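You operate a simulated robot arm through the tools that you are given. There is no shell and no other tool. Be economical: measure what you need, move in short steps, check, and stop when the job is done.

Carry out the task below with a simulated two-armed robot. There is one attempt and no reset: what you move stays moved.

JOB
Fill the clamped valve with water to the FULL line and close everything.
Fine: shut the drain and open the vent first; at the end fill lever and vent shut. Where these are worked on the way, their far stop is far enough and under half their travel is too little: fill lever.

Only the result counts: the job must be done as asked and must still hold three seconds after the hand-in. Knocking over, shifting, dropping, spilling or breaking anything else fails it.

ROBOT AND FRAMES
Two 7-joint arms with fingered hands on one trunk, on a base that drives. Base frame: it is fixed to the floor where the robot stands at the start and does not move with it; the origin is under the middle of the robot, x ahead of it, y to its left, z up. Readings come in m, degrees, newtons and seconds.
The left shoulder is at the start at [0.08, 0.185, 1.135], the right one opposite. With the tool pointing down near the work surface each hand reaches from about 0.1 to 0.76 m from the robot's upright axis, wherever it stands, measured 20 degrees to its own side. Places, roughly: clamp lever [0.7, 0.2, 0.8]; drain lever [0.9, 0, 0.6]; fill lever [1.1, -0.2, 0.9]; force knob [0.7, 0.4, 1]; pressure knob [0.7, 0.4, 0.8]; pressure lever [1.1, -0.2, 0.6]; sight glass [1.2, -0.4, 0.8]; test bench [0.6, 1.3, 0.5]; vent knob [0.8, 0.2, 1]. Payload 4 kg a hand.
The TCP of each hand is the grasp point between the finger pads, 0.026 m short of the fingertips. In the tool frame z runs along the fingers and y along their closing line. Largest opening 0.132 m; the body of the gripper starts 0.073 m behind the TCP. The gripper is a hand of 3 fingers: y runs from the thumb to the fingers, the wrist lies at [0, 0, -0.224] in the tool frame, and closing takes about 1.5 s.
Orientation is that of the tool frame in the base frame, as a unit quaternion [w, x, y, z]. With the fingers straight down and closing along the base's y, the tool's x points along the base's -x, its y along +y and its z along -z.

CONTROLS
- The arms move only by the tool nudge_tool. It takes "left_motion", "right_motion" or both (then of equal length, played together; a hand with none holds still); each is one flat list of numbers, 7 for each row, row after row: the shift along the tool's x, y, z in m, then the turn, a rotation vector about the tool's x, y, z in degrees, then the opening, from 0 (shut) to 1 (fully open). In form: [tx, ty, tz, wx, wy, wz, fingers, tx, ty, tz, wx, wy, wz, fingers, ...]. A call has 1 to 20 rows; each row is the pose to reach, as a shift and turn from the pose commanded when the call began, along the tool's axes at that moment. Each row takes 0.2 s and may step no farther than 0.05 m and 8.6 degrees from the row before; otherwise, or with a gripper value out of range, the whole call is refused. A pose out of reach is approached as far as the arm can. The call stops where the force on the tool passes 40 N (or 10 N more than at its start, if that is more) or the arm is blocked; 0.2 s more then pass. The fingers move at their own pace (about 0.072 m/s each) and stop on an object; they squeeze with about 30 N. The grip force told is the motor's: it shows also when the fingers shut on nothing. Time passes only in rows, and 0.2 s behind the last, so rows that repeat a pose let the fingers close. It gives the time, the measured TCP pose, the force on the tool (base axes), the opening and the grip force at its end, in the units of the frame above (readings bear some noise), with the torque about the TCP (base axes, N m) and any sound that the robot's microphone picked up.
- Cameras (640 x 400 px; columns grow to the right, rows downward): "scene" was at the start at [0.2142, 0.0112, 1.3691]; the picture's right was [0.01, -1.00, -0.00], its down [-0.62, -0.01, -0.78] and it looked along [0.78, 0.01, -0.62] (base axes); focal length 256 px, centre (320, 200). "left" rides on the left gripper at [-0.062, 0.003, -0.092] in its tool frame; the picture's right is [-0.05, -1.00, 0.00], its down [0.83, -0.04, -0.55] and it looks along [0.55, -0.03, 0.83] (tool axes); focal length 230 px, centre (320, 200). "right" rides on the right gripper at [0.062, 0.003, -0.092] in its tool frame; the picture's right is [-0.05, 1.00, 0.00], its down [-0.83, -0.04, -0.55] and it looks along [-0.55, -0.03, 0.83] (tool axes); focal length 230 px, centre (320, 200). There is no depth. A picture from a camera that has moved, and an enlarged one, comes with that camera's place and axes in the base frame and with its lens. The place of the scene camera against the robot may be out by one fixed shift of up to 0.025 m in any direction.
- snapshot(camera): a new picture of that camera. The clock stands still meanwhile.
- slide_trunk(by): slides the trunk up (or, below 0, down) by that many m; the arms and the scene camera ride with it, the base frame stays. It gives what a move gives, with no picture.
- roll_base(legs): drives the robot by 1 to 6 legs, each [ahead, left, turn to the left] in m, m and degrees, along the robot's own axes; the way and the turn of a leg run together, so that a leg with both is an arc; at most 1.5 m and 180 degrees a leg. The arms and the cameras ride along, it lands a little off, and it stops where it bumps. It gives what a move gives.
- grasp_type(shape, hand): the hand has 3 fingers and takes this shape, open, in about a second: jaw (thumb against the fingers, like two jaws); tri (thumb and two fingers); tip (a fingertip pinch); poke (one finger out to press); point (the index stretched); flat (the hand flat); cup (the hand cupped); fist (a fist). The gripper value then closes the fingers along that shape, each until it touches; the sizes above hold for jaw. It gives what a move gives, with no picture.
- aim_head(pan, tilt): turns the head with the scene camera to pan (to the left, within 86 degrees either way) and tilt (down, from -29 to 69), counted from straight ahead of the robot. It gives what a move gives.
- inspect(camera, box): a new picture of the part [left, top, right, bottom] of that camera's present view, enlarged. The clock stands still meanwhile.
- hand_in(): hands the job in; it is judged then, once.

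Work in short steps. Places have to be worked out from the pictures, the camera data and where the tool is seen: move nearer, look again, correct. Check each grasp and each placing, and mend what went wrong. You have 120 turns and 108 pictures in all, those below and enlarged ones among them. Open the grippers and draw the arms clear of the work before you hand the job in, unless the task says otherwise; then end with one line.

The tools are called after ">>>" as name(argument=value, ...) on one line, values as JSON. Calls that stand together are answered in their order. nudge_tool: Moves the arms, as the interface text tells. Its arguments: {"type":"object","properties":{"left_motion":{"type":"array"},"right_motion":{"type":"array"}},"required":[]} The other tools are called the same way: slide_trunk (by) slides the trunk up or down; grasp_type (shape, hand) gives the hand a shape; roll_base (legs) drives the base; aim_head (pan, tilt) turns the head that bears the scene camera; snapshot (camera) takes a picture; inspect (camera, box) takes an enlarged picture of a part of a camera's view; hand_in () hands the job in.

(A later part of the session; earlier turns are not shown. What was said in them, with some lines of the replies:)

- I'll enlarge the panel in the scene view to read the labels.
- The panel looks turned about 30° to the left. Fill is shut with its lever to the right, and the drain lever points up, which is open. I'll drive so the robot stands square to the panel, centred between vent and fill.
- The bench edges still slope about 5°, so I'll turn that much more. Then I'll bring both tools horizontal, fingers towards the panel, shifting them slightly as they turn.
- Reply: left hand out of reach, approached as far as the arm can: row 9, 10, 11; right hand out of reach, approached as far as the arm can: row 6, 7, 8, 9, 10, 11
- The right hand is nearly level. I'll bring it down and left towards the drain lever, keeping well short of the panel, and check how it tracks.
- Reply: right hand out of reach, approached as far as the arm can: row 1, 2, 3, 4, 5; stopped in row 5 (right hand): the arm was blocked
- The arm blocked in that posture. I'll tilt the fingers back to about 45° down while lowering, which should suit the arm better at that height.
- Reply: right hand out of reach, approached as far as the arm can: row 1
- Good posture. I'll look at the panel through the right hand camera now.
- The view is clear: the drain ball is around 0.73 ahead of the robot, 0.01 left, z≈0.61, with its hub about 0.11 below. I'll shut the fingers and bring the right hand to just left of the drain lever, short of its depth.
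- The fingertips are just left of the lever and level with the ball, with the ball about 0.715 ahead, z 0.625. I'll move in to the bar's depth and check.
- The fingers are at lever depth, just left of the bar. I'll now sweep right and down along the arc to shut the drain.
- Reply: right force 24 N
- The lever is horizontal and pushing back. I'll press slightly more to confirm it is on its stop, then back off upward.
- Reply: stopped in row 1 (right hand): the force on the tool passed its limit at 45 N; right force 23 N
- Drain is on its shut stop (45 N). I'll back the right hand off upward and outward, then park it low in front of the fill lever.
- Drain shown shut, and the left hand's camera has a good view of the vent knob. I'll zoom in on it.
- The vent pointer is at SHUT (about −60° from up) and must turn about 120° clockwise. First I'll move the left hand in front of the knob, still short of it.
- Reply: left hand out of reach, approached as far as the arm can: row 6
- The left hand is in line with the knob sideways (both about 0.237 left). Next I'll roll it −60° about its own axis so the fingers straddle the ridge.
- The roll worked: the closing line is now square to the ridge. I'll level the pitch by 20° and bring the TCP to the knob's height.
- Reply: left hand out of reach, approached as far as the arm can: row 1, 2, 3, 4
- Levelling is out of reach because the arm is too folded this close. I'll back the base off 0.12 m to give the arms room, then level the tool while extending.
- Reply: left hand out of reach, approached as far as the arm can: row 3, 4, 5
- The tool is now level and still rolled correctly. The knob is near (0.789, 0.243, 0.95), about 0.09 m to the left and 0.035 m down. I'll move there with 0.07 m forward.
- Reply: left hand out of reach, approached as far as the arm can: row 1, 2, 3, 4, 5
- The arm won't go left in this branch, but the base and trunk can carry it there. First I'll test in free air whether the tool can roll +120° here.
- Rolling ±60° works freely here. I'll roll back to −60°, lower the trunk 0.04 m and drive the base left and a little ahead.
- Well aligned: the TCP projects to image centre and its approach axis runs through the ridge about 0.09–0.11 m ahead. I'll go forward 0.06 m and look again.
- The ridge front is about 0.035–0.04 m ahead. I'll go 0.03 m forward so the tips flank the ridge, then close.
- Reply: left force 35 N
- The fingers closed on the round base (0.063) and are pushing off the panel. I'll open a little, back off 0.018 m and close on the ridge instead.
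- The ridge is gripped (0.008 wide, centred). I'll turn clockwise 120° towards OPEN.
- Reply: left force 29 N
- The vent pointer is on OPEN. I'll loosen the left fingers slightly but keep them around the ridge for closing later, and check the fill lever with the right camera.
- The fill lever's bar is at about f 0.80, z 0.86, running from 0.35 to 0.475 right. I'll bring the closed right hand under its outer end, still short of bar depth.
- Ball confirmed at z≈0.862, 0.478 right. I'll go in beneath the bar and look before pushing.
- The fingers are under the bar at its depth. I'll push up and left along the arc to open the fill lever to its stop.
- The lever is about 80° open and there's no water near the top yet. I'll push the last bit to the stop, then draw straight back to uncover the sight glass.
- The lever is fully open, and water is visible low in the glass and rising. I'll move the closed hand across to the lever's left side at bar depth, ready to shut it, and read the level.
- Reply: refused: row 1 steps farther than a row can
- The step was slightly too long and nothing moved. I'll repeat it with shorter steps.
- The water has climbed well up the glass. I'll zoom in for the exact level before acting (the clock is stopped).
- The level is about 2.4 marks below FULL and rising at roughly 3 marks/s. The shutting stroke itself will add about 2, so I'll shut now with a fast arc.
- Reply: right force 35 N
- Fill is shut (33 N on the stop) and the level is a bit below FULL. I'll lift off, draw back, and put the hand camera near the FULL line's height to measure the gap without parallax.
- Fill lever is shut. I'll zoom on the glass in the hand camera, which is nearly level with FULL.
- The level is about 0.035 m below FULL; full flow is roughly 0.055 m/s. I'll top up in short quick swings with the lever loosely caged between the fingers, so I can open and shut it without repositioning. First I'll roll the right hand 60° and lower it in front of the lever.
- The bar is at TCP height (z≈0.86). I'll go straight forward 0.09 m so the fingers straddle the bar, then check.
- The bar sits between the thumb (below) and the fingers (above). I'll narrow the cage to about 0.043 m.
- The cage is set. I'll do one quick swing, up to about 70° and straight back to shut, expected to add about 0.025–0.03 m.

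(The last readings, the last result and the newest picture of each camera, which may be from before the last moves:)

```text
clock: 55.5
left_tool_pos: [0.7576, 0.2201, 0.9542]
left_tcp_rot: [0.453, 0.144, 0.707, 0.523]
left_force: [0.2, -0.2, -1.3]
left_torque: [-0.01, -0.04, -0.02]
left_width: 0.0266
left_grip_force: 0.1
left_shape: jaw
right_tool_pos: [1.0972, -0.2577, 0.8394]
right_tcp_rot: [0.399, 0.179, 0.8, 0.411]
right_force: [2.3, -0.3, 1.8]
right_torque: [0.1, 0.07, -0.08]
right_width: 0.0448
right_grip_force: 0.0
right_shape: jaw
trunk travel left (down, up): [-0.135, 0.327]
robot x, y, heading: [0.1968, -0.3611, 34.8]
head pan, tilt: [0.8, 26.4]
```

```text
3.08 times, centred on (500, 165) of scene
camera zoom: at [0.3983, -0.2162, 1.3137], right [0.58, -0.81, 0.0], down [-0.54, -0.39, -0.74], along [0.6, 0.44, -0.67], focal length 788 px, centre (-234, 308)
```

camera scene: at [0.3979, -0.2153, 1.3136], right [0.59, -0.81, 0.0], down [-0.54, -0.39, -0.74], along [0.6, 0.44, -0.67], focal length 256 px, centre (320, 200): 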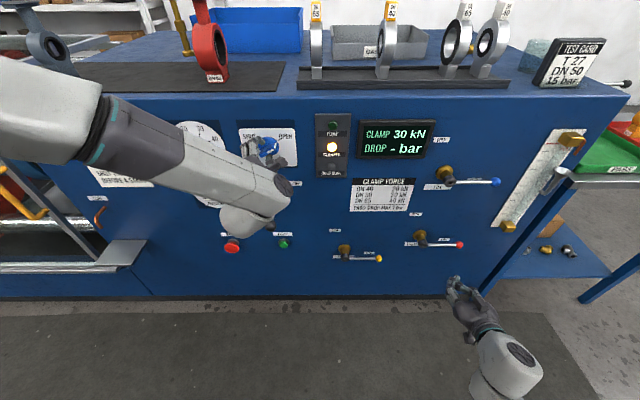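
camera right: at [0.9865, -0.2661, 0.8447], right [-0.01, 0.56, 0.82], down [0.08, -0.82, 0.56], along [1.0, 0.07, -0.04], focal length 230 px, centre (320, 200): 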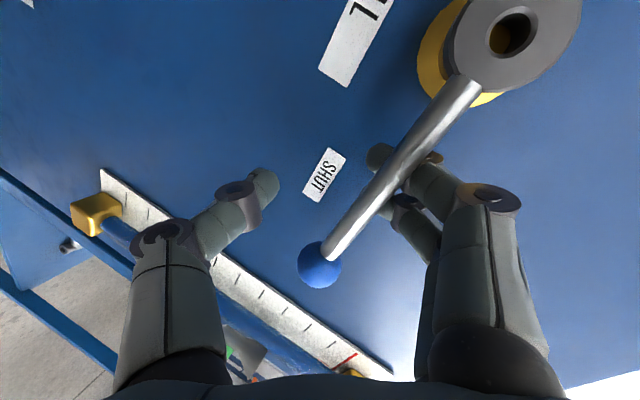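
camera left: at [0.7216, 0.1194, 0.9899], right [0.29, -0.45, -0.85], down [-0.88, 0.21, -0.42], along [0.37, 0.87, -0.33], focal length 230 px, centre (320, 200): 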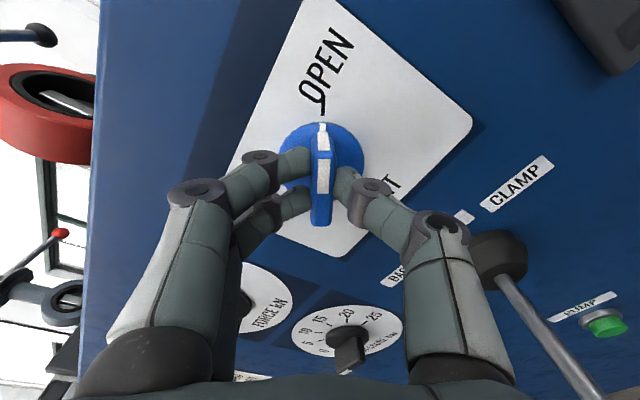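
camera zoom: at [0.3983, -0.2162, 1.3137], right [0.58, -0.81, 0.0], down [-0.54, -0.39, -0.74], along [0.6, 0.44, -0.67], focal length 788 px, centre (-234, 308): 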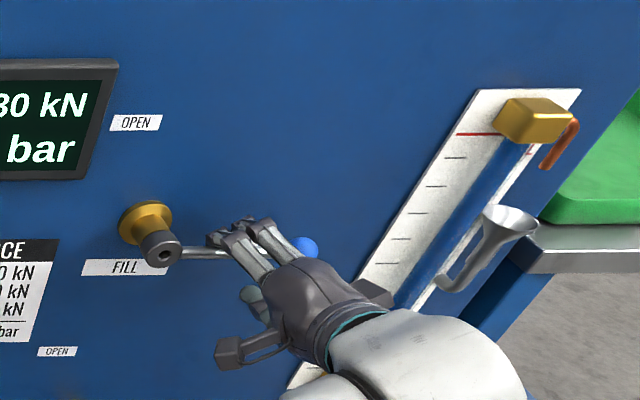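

The water is now near FULL and the lever looks shut, but the contact force is low. I'll press it down onto its stop at once.

>>> nudge_tool(right_motion=[0.0094, -0.0163, 0.0068, 0, 0, 0, 0.33, 0.0141, -0.0244, 0.0102, 0, 0, 0, 0.33])

>>> inspect(camera="scene", box=[400, 100, 600, 230])

>>> snapshot(camera="right")

```text
clock: 56.2
left_tool_pos: [0.7561, 0.2191, 0.9541]
left_tcp_rot: [0.455, 0.144, 0.707, 0.523]
left_force: [-0.7, 0.3, -0.6]
left_torque: [-0.01, -0.01, 0.0]
left_width: 0.0264
left_grip_force: 0.0
left_shape: jaw
right_tool_pos: [1.1016, -0.2608, 0.8269]
right_tcp_rot: [0.408, 0.179, 0.791, 0.42]
right_force: [-3.7, -2.9, 19.4]
right_torque: [0.76, 0.17, 0.16]
right_width: 0.0523
right_grip_force: 0.1
right_shape: jaw
trunk travel left (down, up): [-0.135, 0.327]
robot x, y, heading: [0.197, -0.3585, 34.9]
head pan, tilt: [0.8, 26.4]
stopped in row 2 (right hand): the force on the tool passed its limit at 42 N (the readings are from after the stop); the commanded pose is now the measured one
```

```text
3.08 times, centred on (500, 165) of scene
camera zoom: at [0.3972, -0.2158, 1.3136], right [0.58, -0.81, 0.0], down [-0.54, -0.39, -0.74], along [0.6, 0.44, -0.67], focal length 788 px, centre (-234, 308)
```

zoom: 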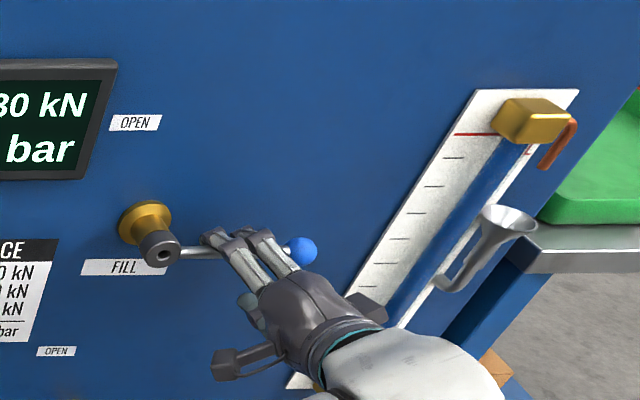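

```text
39 pictures are left
camera right: at [0.9898, -0.2686, 0.83], right [-0.03, 0.55, 0.83], down [0.06, -0.83, 0.55], along [1.0, 0.07, -0.01], focal length 230 px, centre (320, 200)
```

right: 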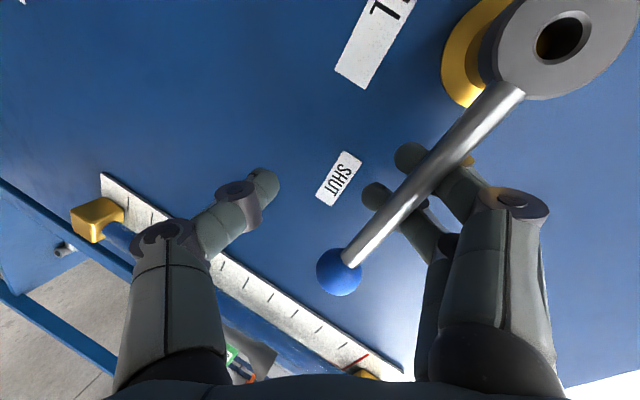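

The lever is hard on its shut stop (42 N). I'll zoom in on the water level.

>>> inspect(camera="scene", box=[540, 120, 590, 155])

```text
11.43 times, centred on (565, 138) of scene
camera zoom: at [0.3972, -0.2158, 1.3136], right [0.58, -0.81, 0.0], down [-0.54, -0.39, -0.74], along [0.6, 0.44, -0.67], focal length 2926 px, centre (-2480, 914)
```

zoom: 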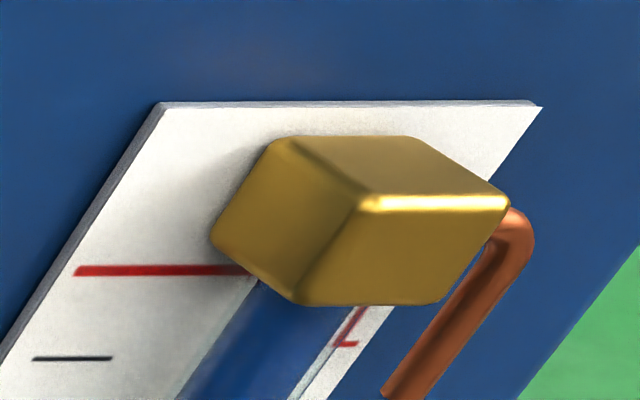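

The block hides the water top from here. I'll open the cage, back straight off and raise the right hand, unrolling, to see the glass from FULL height.

>>> nudge_tool(right_motion=[-0.0047, 0.0081, -0.0034, 0, 0, 0, 0.5, 0.003, -0.005, -0.045, 0, 0, 0, 0.5, 0.0106, -0.0184, -0.088, 0, 0, 0, 0.5, 0.002, -0.003, -0.095, 0, 0, -7.5, 0.5, -0.007, 0.012, -0.1, 0, 0, -15, 0.5, -0.016, 0.027, -0.107, 0, 0, -22.5, 0.5, -0.025, 0.042, -0.113, 0, 0, -30, 0.5, -0.033, 0.057, -0.12, 0, 0, -37.5, 0.5, -0.042, 0.072, -0.127, 0, 0, -45, 0.5, -0.05, 0.087, -0.133, 0, 0, -52.5, 0.5, -0.058, 0.103, -0.139, 0, 0, -60, 0.5])

>>> snapshot(camera="right")

```text
clock: 58.6
left_tool_pos: [0.7567, 0.2191, 0.9549]
left_tcp_rot: [0.454, 0.144, 0.707, 0.522]
left_force: [0.5, -0.1, 0.4]
left_torque: [0.0, -0.02, 0.04]
left_width: 0.0263
left_grip_force: 0.1
left_shape: jaw
right_tool_pos: [1.0184, -0.3074, 0.9769]
right_tcp_rot: [0.558, -0.242, 0.778, 0.157]
right_force: [0.2, 0.2, 0.6]
right_torque: [0.0, -0.03, -0.02]
right_width: 0.0663
right_grip_force: 0.0
right_shape: jaw
trunk travel left (down, up): [-0.135, 0.327]
robot x, y, heading: [0.1928, -0.3596, 34.8]
head pan, tilt: [0.8, 26.4]
```

```text
37 pictures are left
camera right: at [0.9289, -0.3647, 0.9502], right [-0.54, 0.84, 0.02], down [-0.2, -0.15, 0.97], along [0.82, 0.52, 0.25], focal length 230 px, centre (320, 200)
```

right: 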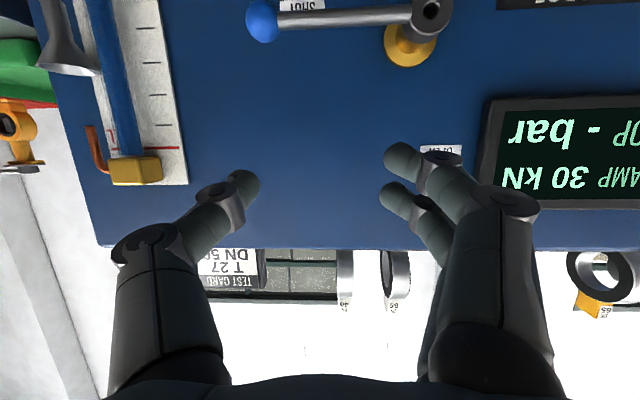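

The camera is now exactly at FULL height (z≈0.950), so I'll zoom in on the top of the glass.

>>> inspect(camera="right", box=[70, 90, 210, 200])

>>> inspect(camera="right", box=[95, 125, 185, 190])

```text
3.64 times, centred on (140, 145) of right
camera zoom: at [0.9289, -0.3647, 0.9502], right [-0.54, 0.84, 0.02], down [-0.2, -0.15, 0.97], along [0.82, 0.52, 0.25], focal length 837 px, centre (974, 400)
```

zoom: 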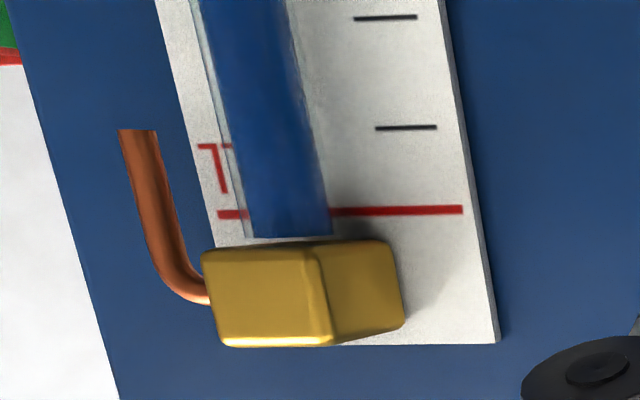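

```text
6.15 times, centred on (140, 158) of right
camera zoom: at [0.9289, -0.3647, 0.9502], right [-0.54, 0.84, 0.02], down [-0.2, -0.15, 0.97], along [0.82, 0.52, 0.25], focal length 1416 px, centre (1428, 462)
```

zoom: 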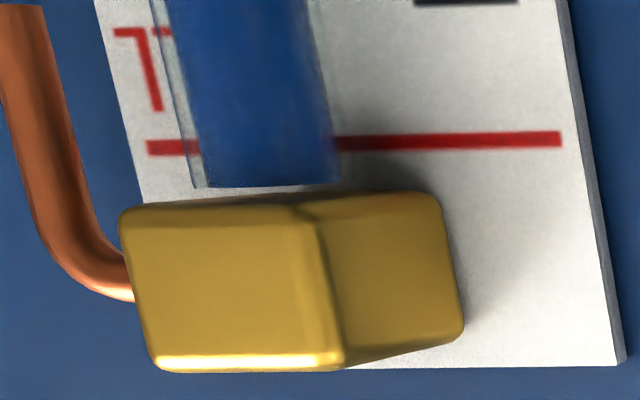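

The water stands about 8 mm above FULL, at the top of the tube. I'll look for any overflow at the copper pipe, funnel and floor before correcting.

>>> inspect(camera="scene", box=[440, 110, 640, 260])

>>> inspect(camera="right", box=[20, 0, 220, 125])

```text
2.67 times, centred on (540, 185) of scene
camera zoom: at [0.3987, -0.2163, 1.3136], right [0.58, -0.81, 0.0], down [-0.55, -0.39, -0.74], along [0.6, 0.44, -0.67], focal length 683 px, centre (-267, 240)
```

zoom: 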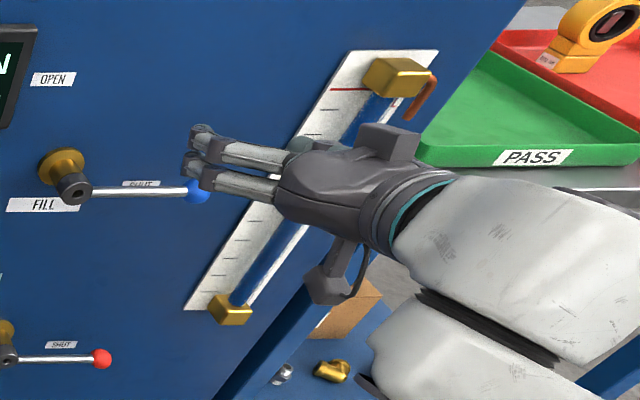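

```text
3.20 times, centred on (120, 62) of right
camera zoom: at [0.9289, -0.3647, 0.9502], right [-0.54, 0.84, 0.02], down [-0.2, -0.15, 0.97], along [0.82, 0.52, 0.25], focal length 736 px, centre (960, 640)
```

zoom: 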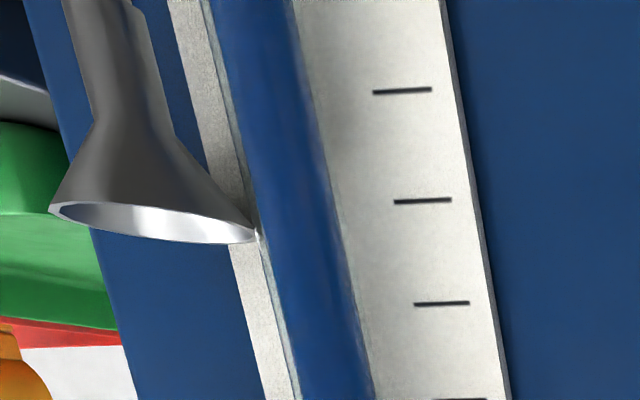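

No visible spill. Water sits at the tube top, about 8 mm over FULL, so I'll trim it with a very short drain pulse using the same caging trick. First I'll bring the right hand down in front of the shut drain lever, rolled 60°.

>>> nudge_tool(right_motion=[0.0372, 0.01, 0.0128, 0, 0, 5, 0.45, 0.0744, 0.02, 0.0256, 0, 0, 10, 0.45, 0.1116, 0.03, 0.0384, 0, 0, 15, 0.45, 0.1488, 0.05, 0.0512, 0, 0, 20, 0.45, 0.186, 0.075, 0.064, 0, 0, 25, 0.45, 0.2232, 0.1, 0.0768, 0, 0, 30, 0.45, 0.26, 0.128, 0.09, 0, 0, 35, 0.45, 0.297, 0.156, 0.103, 0, 0, 40, 0.45, 0.334, 0.182, 0.116, 0, 0, 45, 0.45, 0.371, 0.208, 0.129, 0, 0, 50, 0.45, 0.408, 0.234, 0.142, 0, 0, 55, 0.45, 0.446, 0.26, 0.154, 0, 0, 60, 0.45])

>>> snapshot(camera="right")

>>> snapshot(camera="scene")

>>> inspect(camera="scene", box=[520, 110, 620, 172])

```text
clock: 61.0
left_tool_pos: [0.7578, 0.2206, 0.9534]
left_tcp_rot: [0.454, 0.144, 0.707, 0.522]
left_force: [0.4, -0.4, 0.3]
left_torque: [0.0, 0.01, -0.01]
left_width: 0.0264
left_grip_force: 0.0
left_shape: jaw
right_tool_pos: [0.9555, -0.2114, 0.5352]
right_tcp_rot: [0.472, 0.106, 0.804, 0.344]
right_force: [-0.2, -0.2, -0.3]
right_torque: [-0.02, -0.02, -0.01]
right_width: 0.0598
right_grip_force: 0.0
right_shape: jaw
trunk travel left (down, up): [-0.135, 0.327]
robot x, y, heading: [0.1945, -0.3613, 34.9]
head pan, tilt: [0.8, 26.4]
stopped in row 12 (right hand): the arm was blocked; the commanded pose is now the measured one
```

```text
32 pictures are left
camera right: at [0.8459, -0.2199, 0.5251], right [-0.13, 0.71, 0.69], down [-0.01, -0.69, 0.72], along [0.99, 0.08, 0.1], focal length 230 px, centre (320, 200)
```

right: 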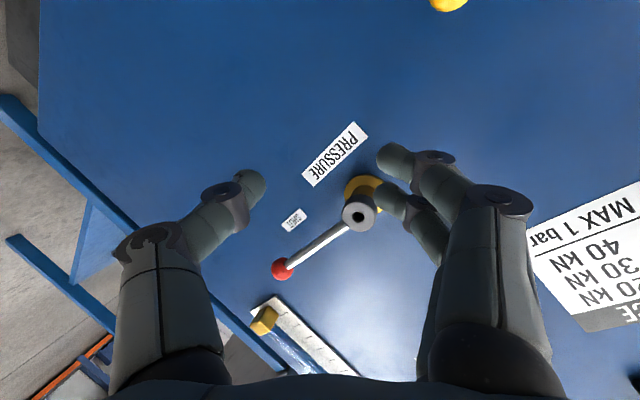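

```text
31 pictures are left
camera scene: at [0.3991, -0.2159, 1.3135], right [0.58, -0.81, 0.0], down [-0.55, -0.39, -0.74], along [0.6, 0.43, -0.67], focal length 256 px, centre (320, 200)
```

scene: 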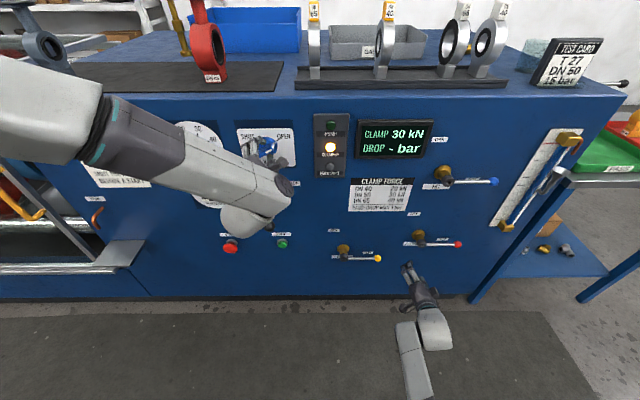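

```text
6.40 times, centred on (570, 141) of scene
camera zoom: at [0.3991, -0.2159, 1.3135], right [0.58, -0.81, 0.0], down [-0.55, -0.39, -0.74], along [0.6, 0.43, -0.67], focal length 1638 px, centre (-1280, 578)
```

zoom: 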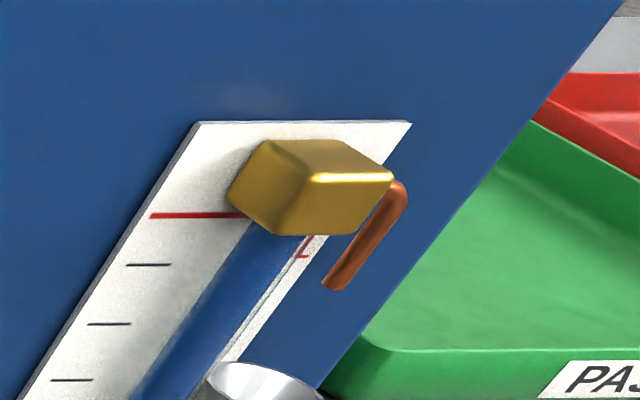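

The arm stopped short with the hand still 0.14 m too far right. I'll try moving left from here with the roll unchanged.

>>> nudge_tool(right_motion=[0.025, 0.03, 0, 0, 0, 0, 0.45, 0.05, 0.06, 0, 0, 0, 0, 0.45, 0.075, 0.09, 0, 0, 0, 0, 0.45, 0.1, 0.1, 0, 0, 0, 0, 0.45])

```text
clock: 61.7
left_tool_pos: [0.7588, 0.2169, 0.9551]
left_tcp_rot: [0.455, 0.145, 0.707, 0.522]
left_force: [-0.7, -0.6, 0.1]
left_torque: [0.0, 0.02, 0.01]
left_width: 0.0263
left_grip_force: 0.0
left_shape: jaw
right_tool_pos: [0.9852, -0.2327, 0.5496]
right_tcp_rot: [0.524, 0.072, 0.798, 0.288]
right_force: [-0.2, -0.1, 0.2]
right_torque: [-0.01, 0.0, 0.01]
right_width: 0.0595
right_grip_force: 0.1
right_shape: jaw
right hand out of reach, approached as far as the arm can: row 2, 3
trunk travel left (down, up): [-0.135, 0.327]
robot x, y, heading: [0.1955, -0.3611, 34.8]
head pan, tilt: [0.8, 26.4]
stopped in row 3 (right hand): the arm was blocked; the commanded pose is now the measured one
```

The limit seems tied to the roll. I'll unroll the hand and move left, then see.

>>> nudge_tool(right_motion=[0, 0, -0.01, 0, 0, -8, 0.45, 0, 0, -0.02, 0, 0, -16, 0.45, 0, 0, -0.03, 0, 0, -24, 0.45, 0, 0, -0.03, 0, 0, -32, 0.45, 0, 0, -0.03, 0, 0, -38, 0.45])

>>> nudge_tool(right_motion=[0, 0.03, 0, 0, 0, 0, 0.45, 0, 0.06, 0, 0, 0, 0, 0.45, 0, 0.09, 0, 0, 0, 0, 0.45, 0, 0.12, 0, 0, 0, 0, 0.45, 0, 0.15, 0, 0, 0, 0, 0.45])

>>> snapshot(camera="right")

```text
clock: 63.1
left_tool_pos: [0.7594, 0.2181, 0.9551]
left_tcp_rot: [0.454, 0.145, 0.707, 0.522]
left_force: [0.5, 0.0, 0.0]
left_torque: [0.02, 0.04, 0.02]
left_width: 0.0267
left_grip_force: 0.1
left_shape: jaw
right_tool_pos: [0.9927, -0.2624, 0.5856]
right_tcp_rot: [0.61, -0.198, 0.763, 0.082]
right_force: [-0.4, 0.2, 0.1]
right_torque: [-0.02, 0.0, -0.02]
right_width: 0.0596
right_grip_force: 0.1
right_shape: jaw
trunk travel left (down, up): [-0.135, 0.327]
robot x, y, heading: [0.1985, -0.3616, 34.7]
head pan, tilt: [0.8, 26.4]
stopped in row 5 (right hand): the arm was blocked; the commanded pose is now the measured one
```

```text
clock: 63.8
left_tool_pos: [0.7588, 0.217, 0.9531]
left_tcp_rot: [0.454, 0.146, 0.707, 0.522]
left_force: [0.1, 0.6, 0.3]
left_torque: [-0.01, -0.01, 0.05]
left_width: 0.0264
left_grip_force: 0.0
left_shape: jaw
right_tool_pos: [1.0199, -0.269, 0.6032]
right_tcp_rot: [0.636, -0.226, 0.737, 0.013]
right_force: [0.5, -0.5, -0.4]
right_torque: [-0.03, 0.03, 0.02]
right_width: 0.0596
right_grip_force: 0.0
right_shape: jaw
right hand out of reach, approached as far as the arm can: row 3
trunk travel left (down, up): [-0.135, 0.327]
robot x, y, heading: [0.1945, -0.3617, 34.9]
head pan, tilt: [0.8, 26.4]
stopped in row 3 (right hand): the arm was blocked; the commanded pose is now the measured one
```

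```text
29 pictures are left
camera right: at [0.9283, -0.3142, 0.5622], right [-0.35, 0.91, -0.22], down [-0.43, 0.05, 0.9], along [0.83, 0.41, 0.37], focal length 230 px, centre (320, 200)
```

right: 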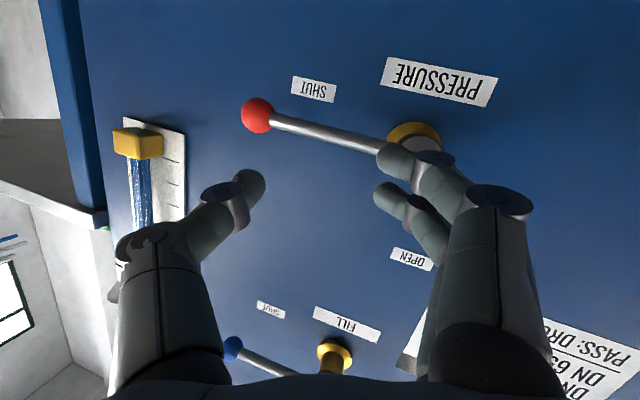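

The low area is awkward for this arm and it is close to the pressure lever. Poking around there risks more than the few millimetres are worth, since the water stands at the FULL mark's top end. I'll leave the drain shut and draw the right hand straight back from the panel.

>>> nudge_tool(right_motion=[0, 0, -0.03, 0, 0, 0, 0.45, 0, 0, -0.06, 0, 0, 0, 0.45, 0, 0, -0.09, 0, 0, 0, 0.45])

>>> snapshot(camera="scene")

>>> inspect(camera="scene", box=[320, 110, 620, 280])

```text
clock: 64.7
left_tool_pos: [0.7589, 0.2173, 0.9553]
left_tcp_rot: [0.455, 0.145, 0.707, 0.522]
left_force: [0.9, -0.2, 0.2]
left_torque: [-0.02, 0.0, -0.01]
left_width: 0.0265
left_grip_force: 0.1
left_shape: jaw
right_tool_pos: [1.0293, -0.2977, 0.7436]
right_tcp_rot: [0.714, -0.219, 0.665, -0.01]
right_force: [-0.5, -0.2, -0.4]
right_torque: [-0.02, -0.01, 0.0]
right_width: 0.0597
right_grip_force: 0.1
right_shape: jaw
trunk travel left (down, up): [-0.135, 0.327]
robot x, y, heading: [0.1903, -0.3603, 35.0]
head pan, tilt: [0.8, 26.4]
stopped in row 3 (right hand): the arm was blocked; the commanded pose is now the measured one
```

```text
28 pictures are left
camera scene: at [0.3994, -0.2173, 1.3136], right [0.58, -0.81, 0.0], down [-0.55, -0.39, -0.74], along [0.6, 0.43, -0.67], focal length 256 px, centre (320, 200)
```

scene: 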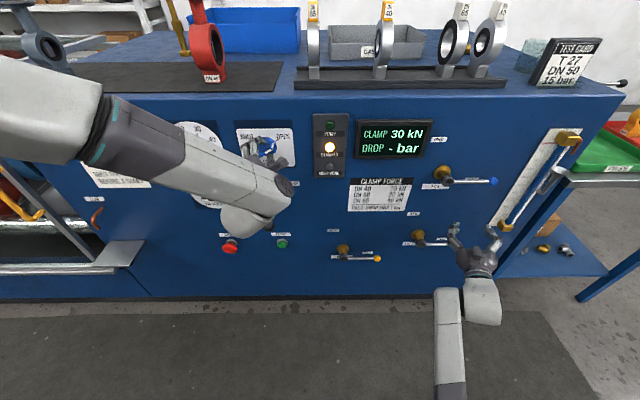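

```text
2.13 times, centred on (470, 195) of scene
camera zoom: at [0.3994, -0.2173, 1.3136], right [0.58, -0.81, 0.0], down [-0.55, -0.39, -0.74], along [0.6, 0.43, -0.67], focal length 546 px, centre (0, 211)
```

zoom: 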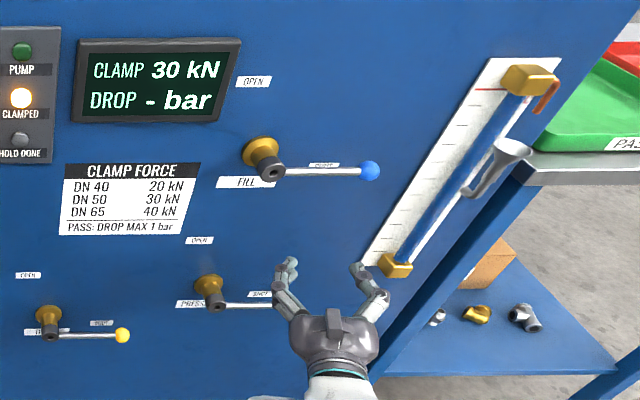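

All levers are still shut, and the right hand is clear of them by view. Now the vent: I'll re-close the left fingers on the ridge, which the left hand has been surrounding.

>>> nudge_tool(left_motion=[0, 0, 0, 0, 0, 0, 0, 0, 0, 0, 0, 0, 0, 0, 0, 0, 0, 0, 0, 0, 0, 0, 0, 0, 0, 0, 0, 0])

>>> snapshot(camera="left")

```text
clock: 65.7
left_tool_pos: [0.7595, 0.2168, 0.9536]
left_tcp_rot: [0.454, 0.145, 0.707, 0.522]
left_force: [3.0, 0.7, -0.4]
left_torque: [-0.01, 0.0, 0.0]
left_width: 0.0077
left_grip_force: 29.9
left_shape: jaw
right_tool_pos: [1.0293, -0.2973, 0.7439]
right_tcp_rot: [0.714, -0.218, 0.666, -0.01]
right_force: [0.5, 0.5, -0.2]
right_torque: [-0.01, 0.03, -0.02]
right_width: 0.0598
right_grip_force: 0.1
right_shape: jaw
trunk travel left (down, up): [-0.135, 0.327]
robot x, y, heading: [0.1947, -0.3625, 34.7]
head pan, tilt: [0.8, 26.4]
```

```text
26 pictures are left
camera left: at [0.7209, 0.1218, 0.99], right [0.3, -0.45, -0.84], down [-0.88, 0.21, -0.42], along [0.37, 0.87, -0.33], focal length 230 px, centre (320, 200)
```

left: 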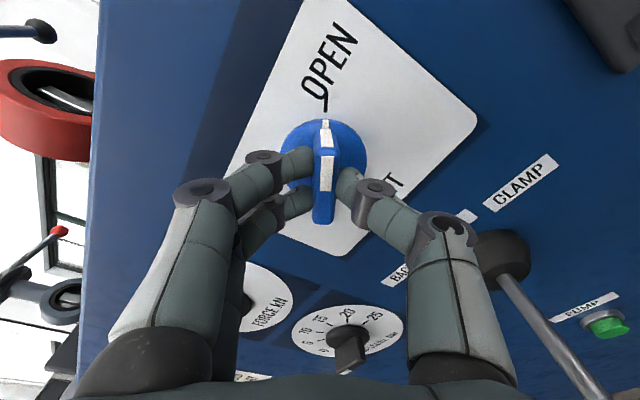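

The ridge is gripped again. I'll turn it back 120° (a few degrees more) to SHUT.

>>> nudge_tool(left_motion=[0, 0, 0, 0, 0, -8, 0, 0, 0, 0, 0, 0, -16, 0, 0, 0, 0, 0, 0, -24, 0, 0, 0, 0, 0, 0, -32, 0, 0, 0, 0, 0, 0, -40, 0, 0, 0, 0, 0, 0, -48, 0, 0, 0, 0, 0, 0, -56, 0, 0, 0, 0, 0, 0, -64, 0, 0, 0, 0, 0, 0, -72, 0, 0, 0, 0, 0, 0, -80, 0, 0, 0, 0, 0, 0, -88, 0, 0, 0, 0, 0, 0, -96, 0, 0, 0, 0, 0, 0, -104, 0, 0, 0, 0, 0, 0, -112, 0, 0, 0, 0, 0, 0, -120, 0, 0, 0, 0, 0, 0, -123, 0])

>>> snapshot(camera="left")

```text
clock: 69.1
left_tool_pos: [0.7591, 0.2181, 0.9525]
left_tcp_rot: [0.674, -0.553, 0.465, -0.151]
left_force: [-9.0, 4.2, -10.9]
left_torque: [-0.06, 0.35, 0.1]
left_width: 0.0069
left_grip_force: 29.7
left_shape: jaw
right_tool_pos: [1.0292, -0.2965, 0.7432]
right_tcp_rot: [0.713, -0.22, 0.665, -0.011]
right_force: [0.1, -1.5, 0.6]
right_torque: [0.02, 0.0, 0.03]
right_width: 0.0595
right_grip_force: 0.0
right_shape: jaw
trunk travel left (down, up): [-0.135, 0.327]
robot x, y, heading: [0.1967, -0.3633, 35.1]
head pan, tilt: [0.8, 26.4]
```

```text
25 pictures are left
camera left: at [0.6544, 0.2089, 0.9814], right [0.28, -0.3, 0.91], down [0.01, -0.95, -0.32], along [0.96, 0.1, -0.27], focal length 230 px, centre (320, 200)
```

left: 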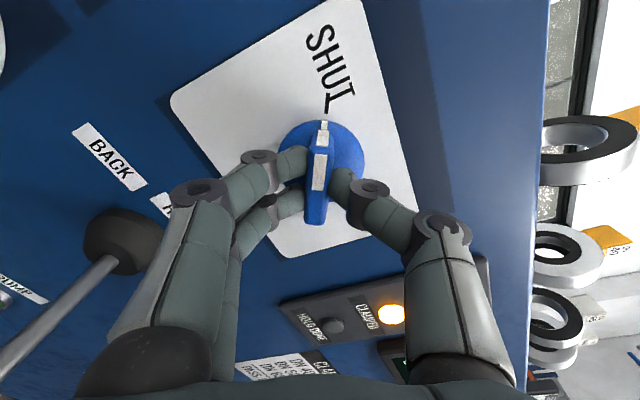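

The vent points at SHUT. I'll open the left fingers and draw straight back.

>>> nudge_tool(left_motion=[0, 0, 0, 0, 0, 0, 0.6, 0, 0, 0, 0, 0, 0, 0.6, 0, 0, 0, 0, 0, 0, 0.6, 0, 0, -0.03, 0, 0, 0, 0.6, 0, 0, -0.06, 0, 0, 0, 0.6])

>>> roll_base(legs=[[-0.2, 0, 0]])

>>> snapshot(camera="left")

>>> snapshot(camera="scene")

>>> snapshot(camera="right")

```text
clock: 70.3
left_tool_pos: [0.7112, 0.1804, 0.9562]
left_tcp_rot: [0.676, -0.552, 0.465, -0.15]
left_force: [0.0, 0.3, 1.1]
left_torque: [0.01, -0.02, 0.04]
left_width: 0.0788
left_grip_force: 0.0
left_shape: jaw
right_tool_pos: [1.0289, -0.2978, 0.7449]
right_tcp_rot: [0.714, -0.219, 0.665, -0.01]
right_force: [-0.8, -0.1, 0.0]
right_torque: [0.0, -0.01, 0.01]
right_width: 0.0592
right_grip_force: 0.1
right_shape: jaw
trunk travel left (down, up): [-0.135, 0.327]
robot x, y, heading: [0.1904, -0.3567, 34.8]
head pan, tilt: [0.8, 26.4]
```

```text
clock: 71.9
left_tool_pos: [0.5472, 0.0665, 0.956]
left_tcp_rot: [0.675, -0.552, 0.466, -0.151]
left_force: [0.3, -0.1, -0.7]
left_torque: [-0.02, 0.01, 0.02]
left_width: 0.079
left_grip_force: 0.1
left_shape: jaw
right_tool_pos: [0.8656, -0.4121, 0.7452]
right_tcp_rot: [0.714, -0.218, 0.665, -0.009]
right_force: [-0.4, -0.2, 0.3]
right_torque: [0.0, 0.01, -0.02]
right_width: 0.0594
right_grip_force: 0.1
right_shape: jaw
trunk travel left (down, up): [-0.135, 0.327]
robot x, y, heading: [0.0347, -0.4748, 34.7]
head pan, tilt: [0.8, 26.4]
```

```text
24 pictures are left
camera left: at [0.4425, 0.0565, 0.9849], right [0.28, -0.31, 0.91], down [0.01, -0.95, -0.32], along [0.96, 0.1, -0.27], focal length 230 px, centre (320, 200)
```

left: 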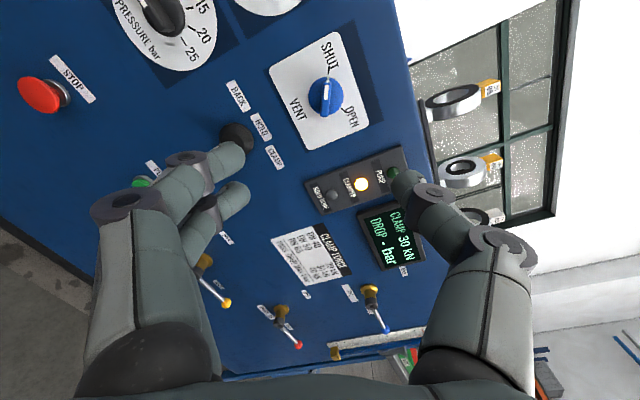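

```text
23 pictures are left
camera scene: at [0.235, -0.3317, 1.3137], right [0.58, -0.81, 0.0], down [-0.55, -0.39, -0.74], along [0.6, 0.43, -0.67], focal length 256 px, centre (320, 200)
```

scene: 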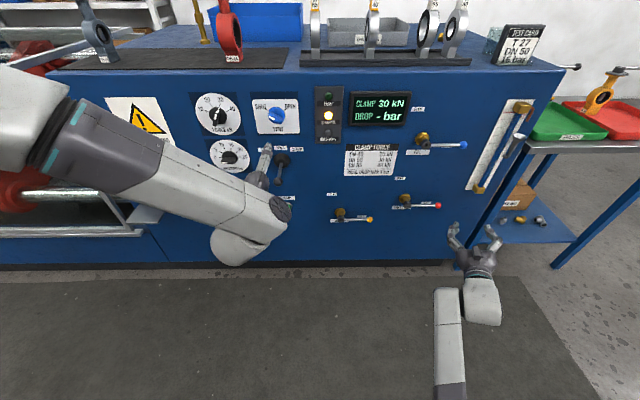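

```text
22 pictures are left
camera right: at [0.7832, -0.4557, 0.6841], right [-0.28, 0.92, -0.27], down [-0.61, 0.05, 0.79], along [0.74, 0.39, 0.55], focal length 230 px, centre (320, 200)
```

right: 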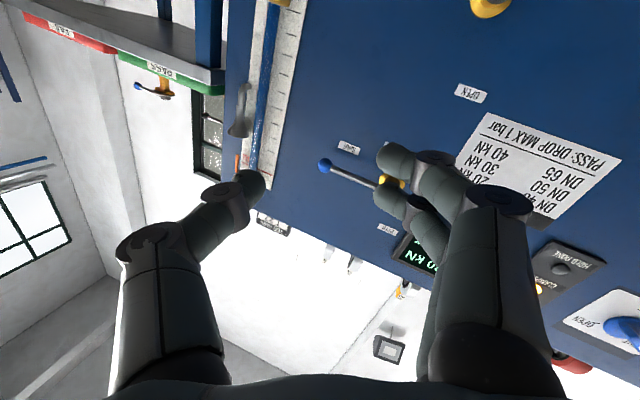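

Both arms are clear. I'll zoom in for the final state of the level and all levers.

>>> inspect(camera="scene", box=[490, 90, 550, 130])

>>> inspect(camera="scene", box=[230, 85, 480, 230])

```text
10.00 times, centred on (520, 110) of scene
camera zoom: at [0.235, -0.3317, 1.3137], right [0.58, -0.81, 0.0], down [-0.55, -0.39, -0.74], along [0.6, 0.43, -0.67], focal length 2560 px, centre (-1680, 1100)
```

zoom: 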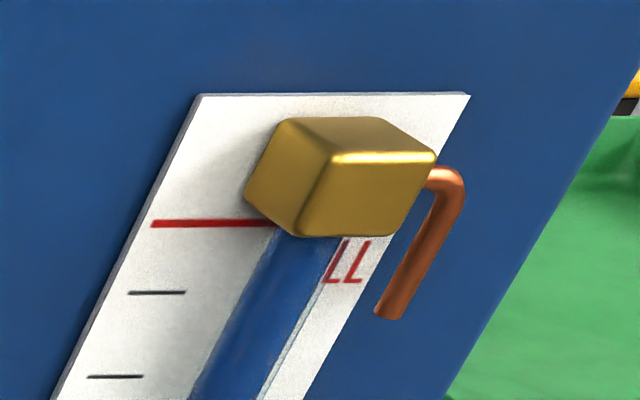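

```text
2.56 times, centred on (355, 158) of scene
camera zoom: at [0.235, -0.3317, 1.3137], right [0.58, -0.81, 0.0], down [-0.55, -0.39, -0.74], along [0.6, 0.43, -0.67], focal length 655 px, centre (230, 309)
```

zoom: 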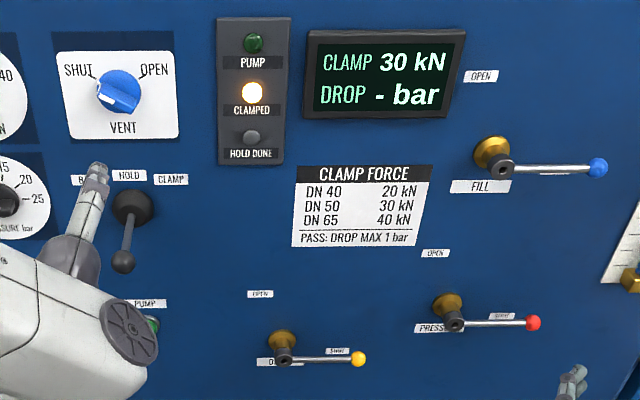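

Drain, fill, pressure and vent all read shut, and nothing else has moved. I'll open both grippers fully and let a moment pass before handing in.

>>> nudge_tool(left_motion=[0, 0, 0, 0, 0, 0, 1, 0, 0, 0, 0, 0, 0, 1, 0, 0, 0, 0, 0, 0, 1], right_motion=[0, 0, 0, 0, 0, 0, 1, 0, 0, 0, 0, 0, 0, 1, 0, 0, 0, 0, 0, 0, 1])

>>> inspect(camera="scene", box=[440, 80, 640, 280])

```text
clock: 72.7
left_tool_pos: [0.5477, 0.0673, 0.955]
left_tcp_rot: [0.675, -0.552, 0.466, -0.15]
left_force: [0.0, -0.7, -1.3]
left_torque: [0.0, -0.02, 0.0]
left_width: 0.1319
left_grip_force: 0.0
left_shape: jaw
right_tool_pos: [0.8657, -0.4127, 0.7447]
right_tcp_rot: [0.714, -0.219, 0.665, -0.01]
right_force: [0.5, -0.1, 0.1]
right_torque: [0.02, 0.02, 0.02]
right_width: 0.132
right_grip_force: 0.0
right_shape: jaw
trunk travel left (down, up): [-0.135, 0.327]
robot x, y, heading: [0.0295, -0.4742, 34.4]
head pan, tilt: [0.8, 26.4]
```

```text
2.00 times, centred on (540, 180) of scene
camera zoom: at [0.2362, -0.3309, 1.3134], right [0.58, -0.81, 0.0], down [-0.55, -0.39, -0.74], along [0.6, 0.43, -0.67], focal length 512 px, centre (-120, 240)
```

zoom: 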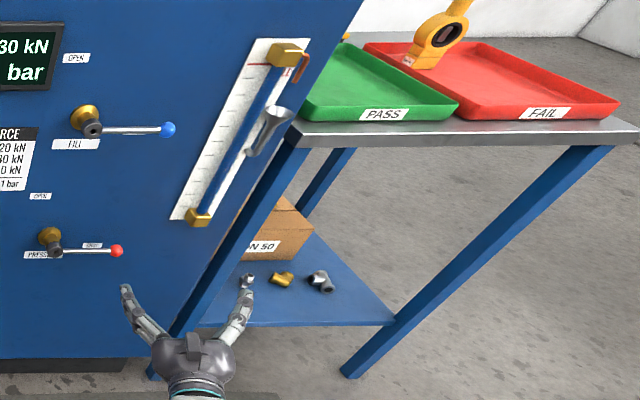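

There's no puddle or spill in view, every valve is shut, and both hands are open and clear. I'm handing in.

>>> hand_in()

```text
The job is handed in.
```

I filled the valve and shut everything (drain, fill lever and vent), but it is slightly overfilled: the water stands at the top of the sight glass, about 8 mm above the FULL line. I tried to trim it through the drain, but the right arm couldn't reach the drain lever, so I left it; I saw no spill, though a small overflow can't be ruled out.
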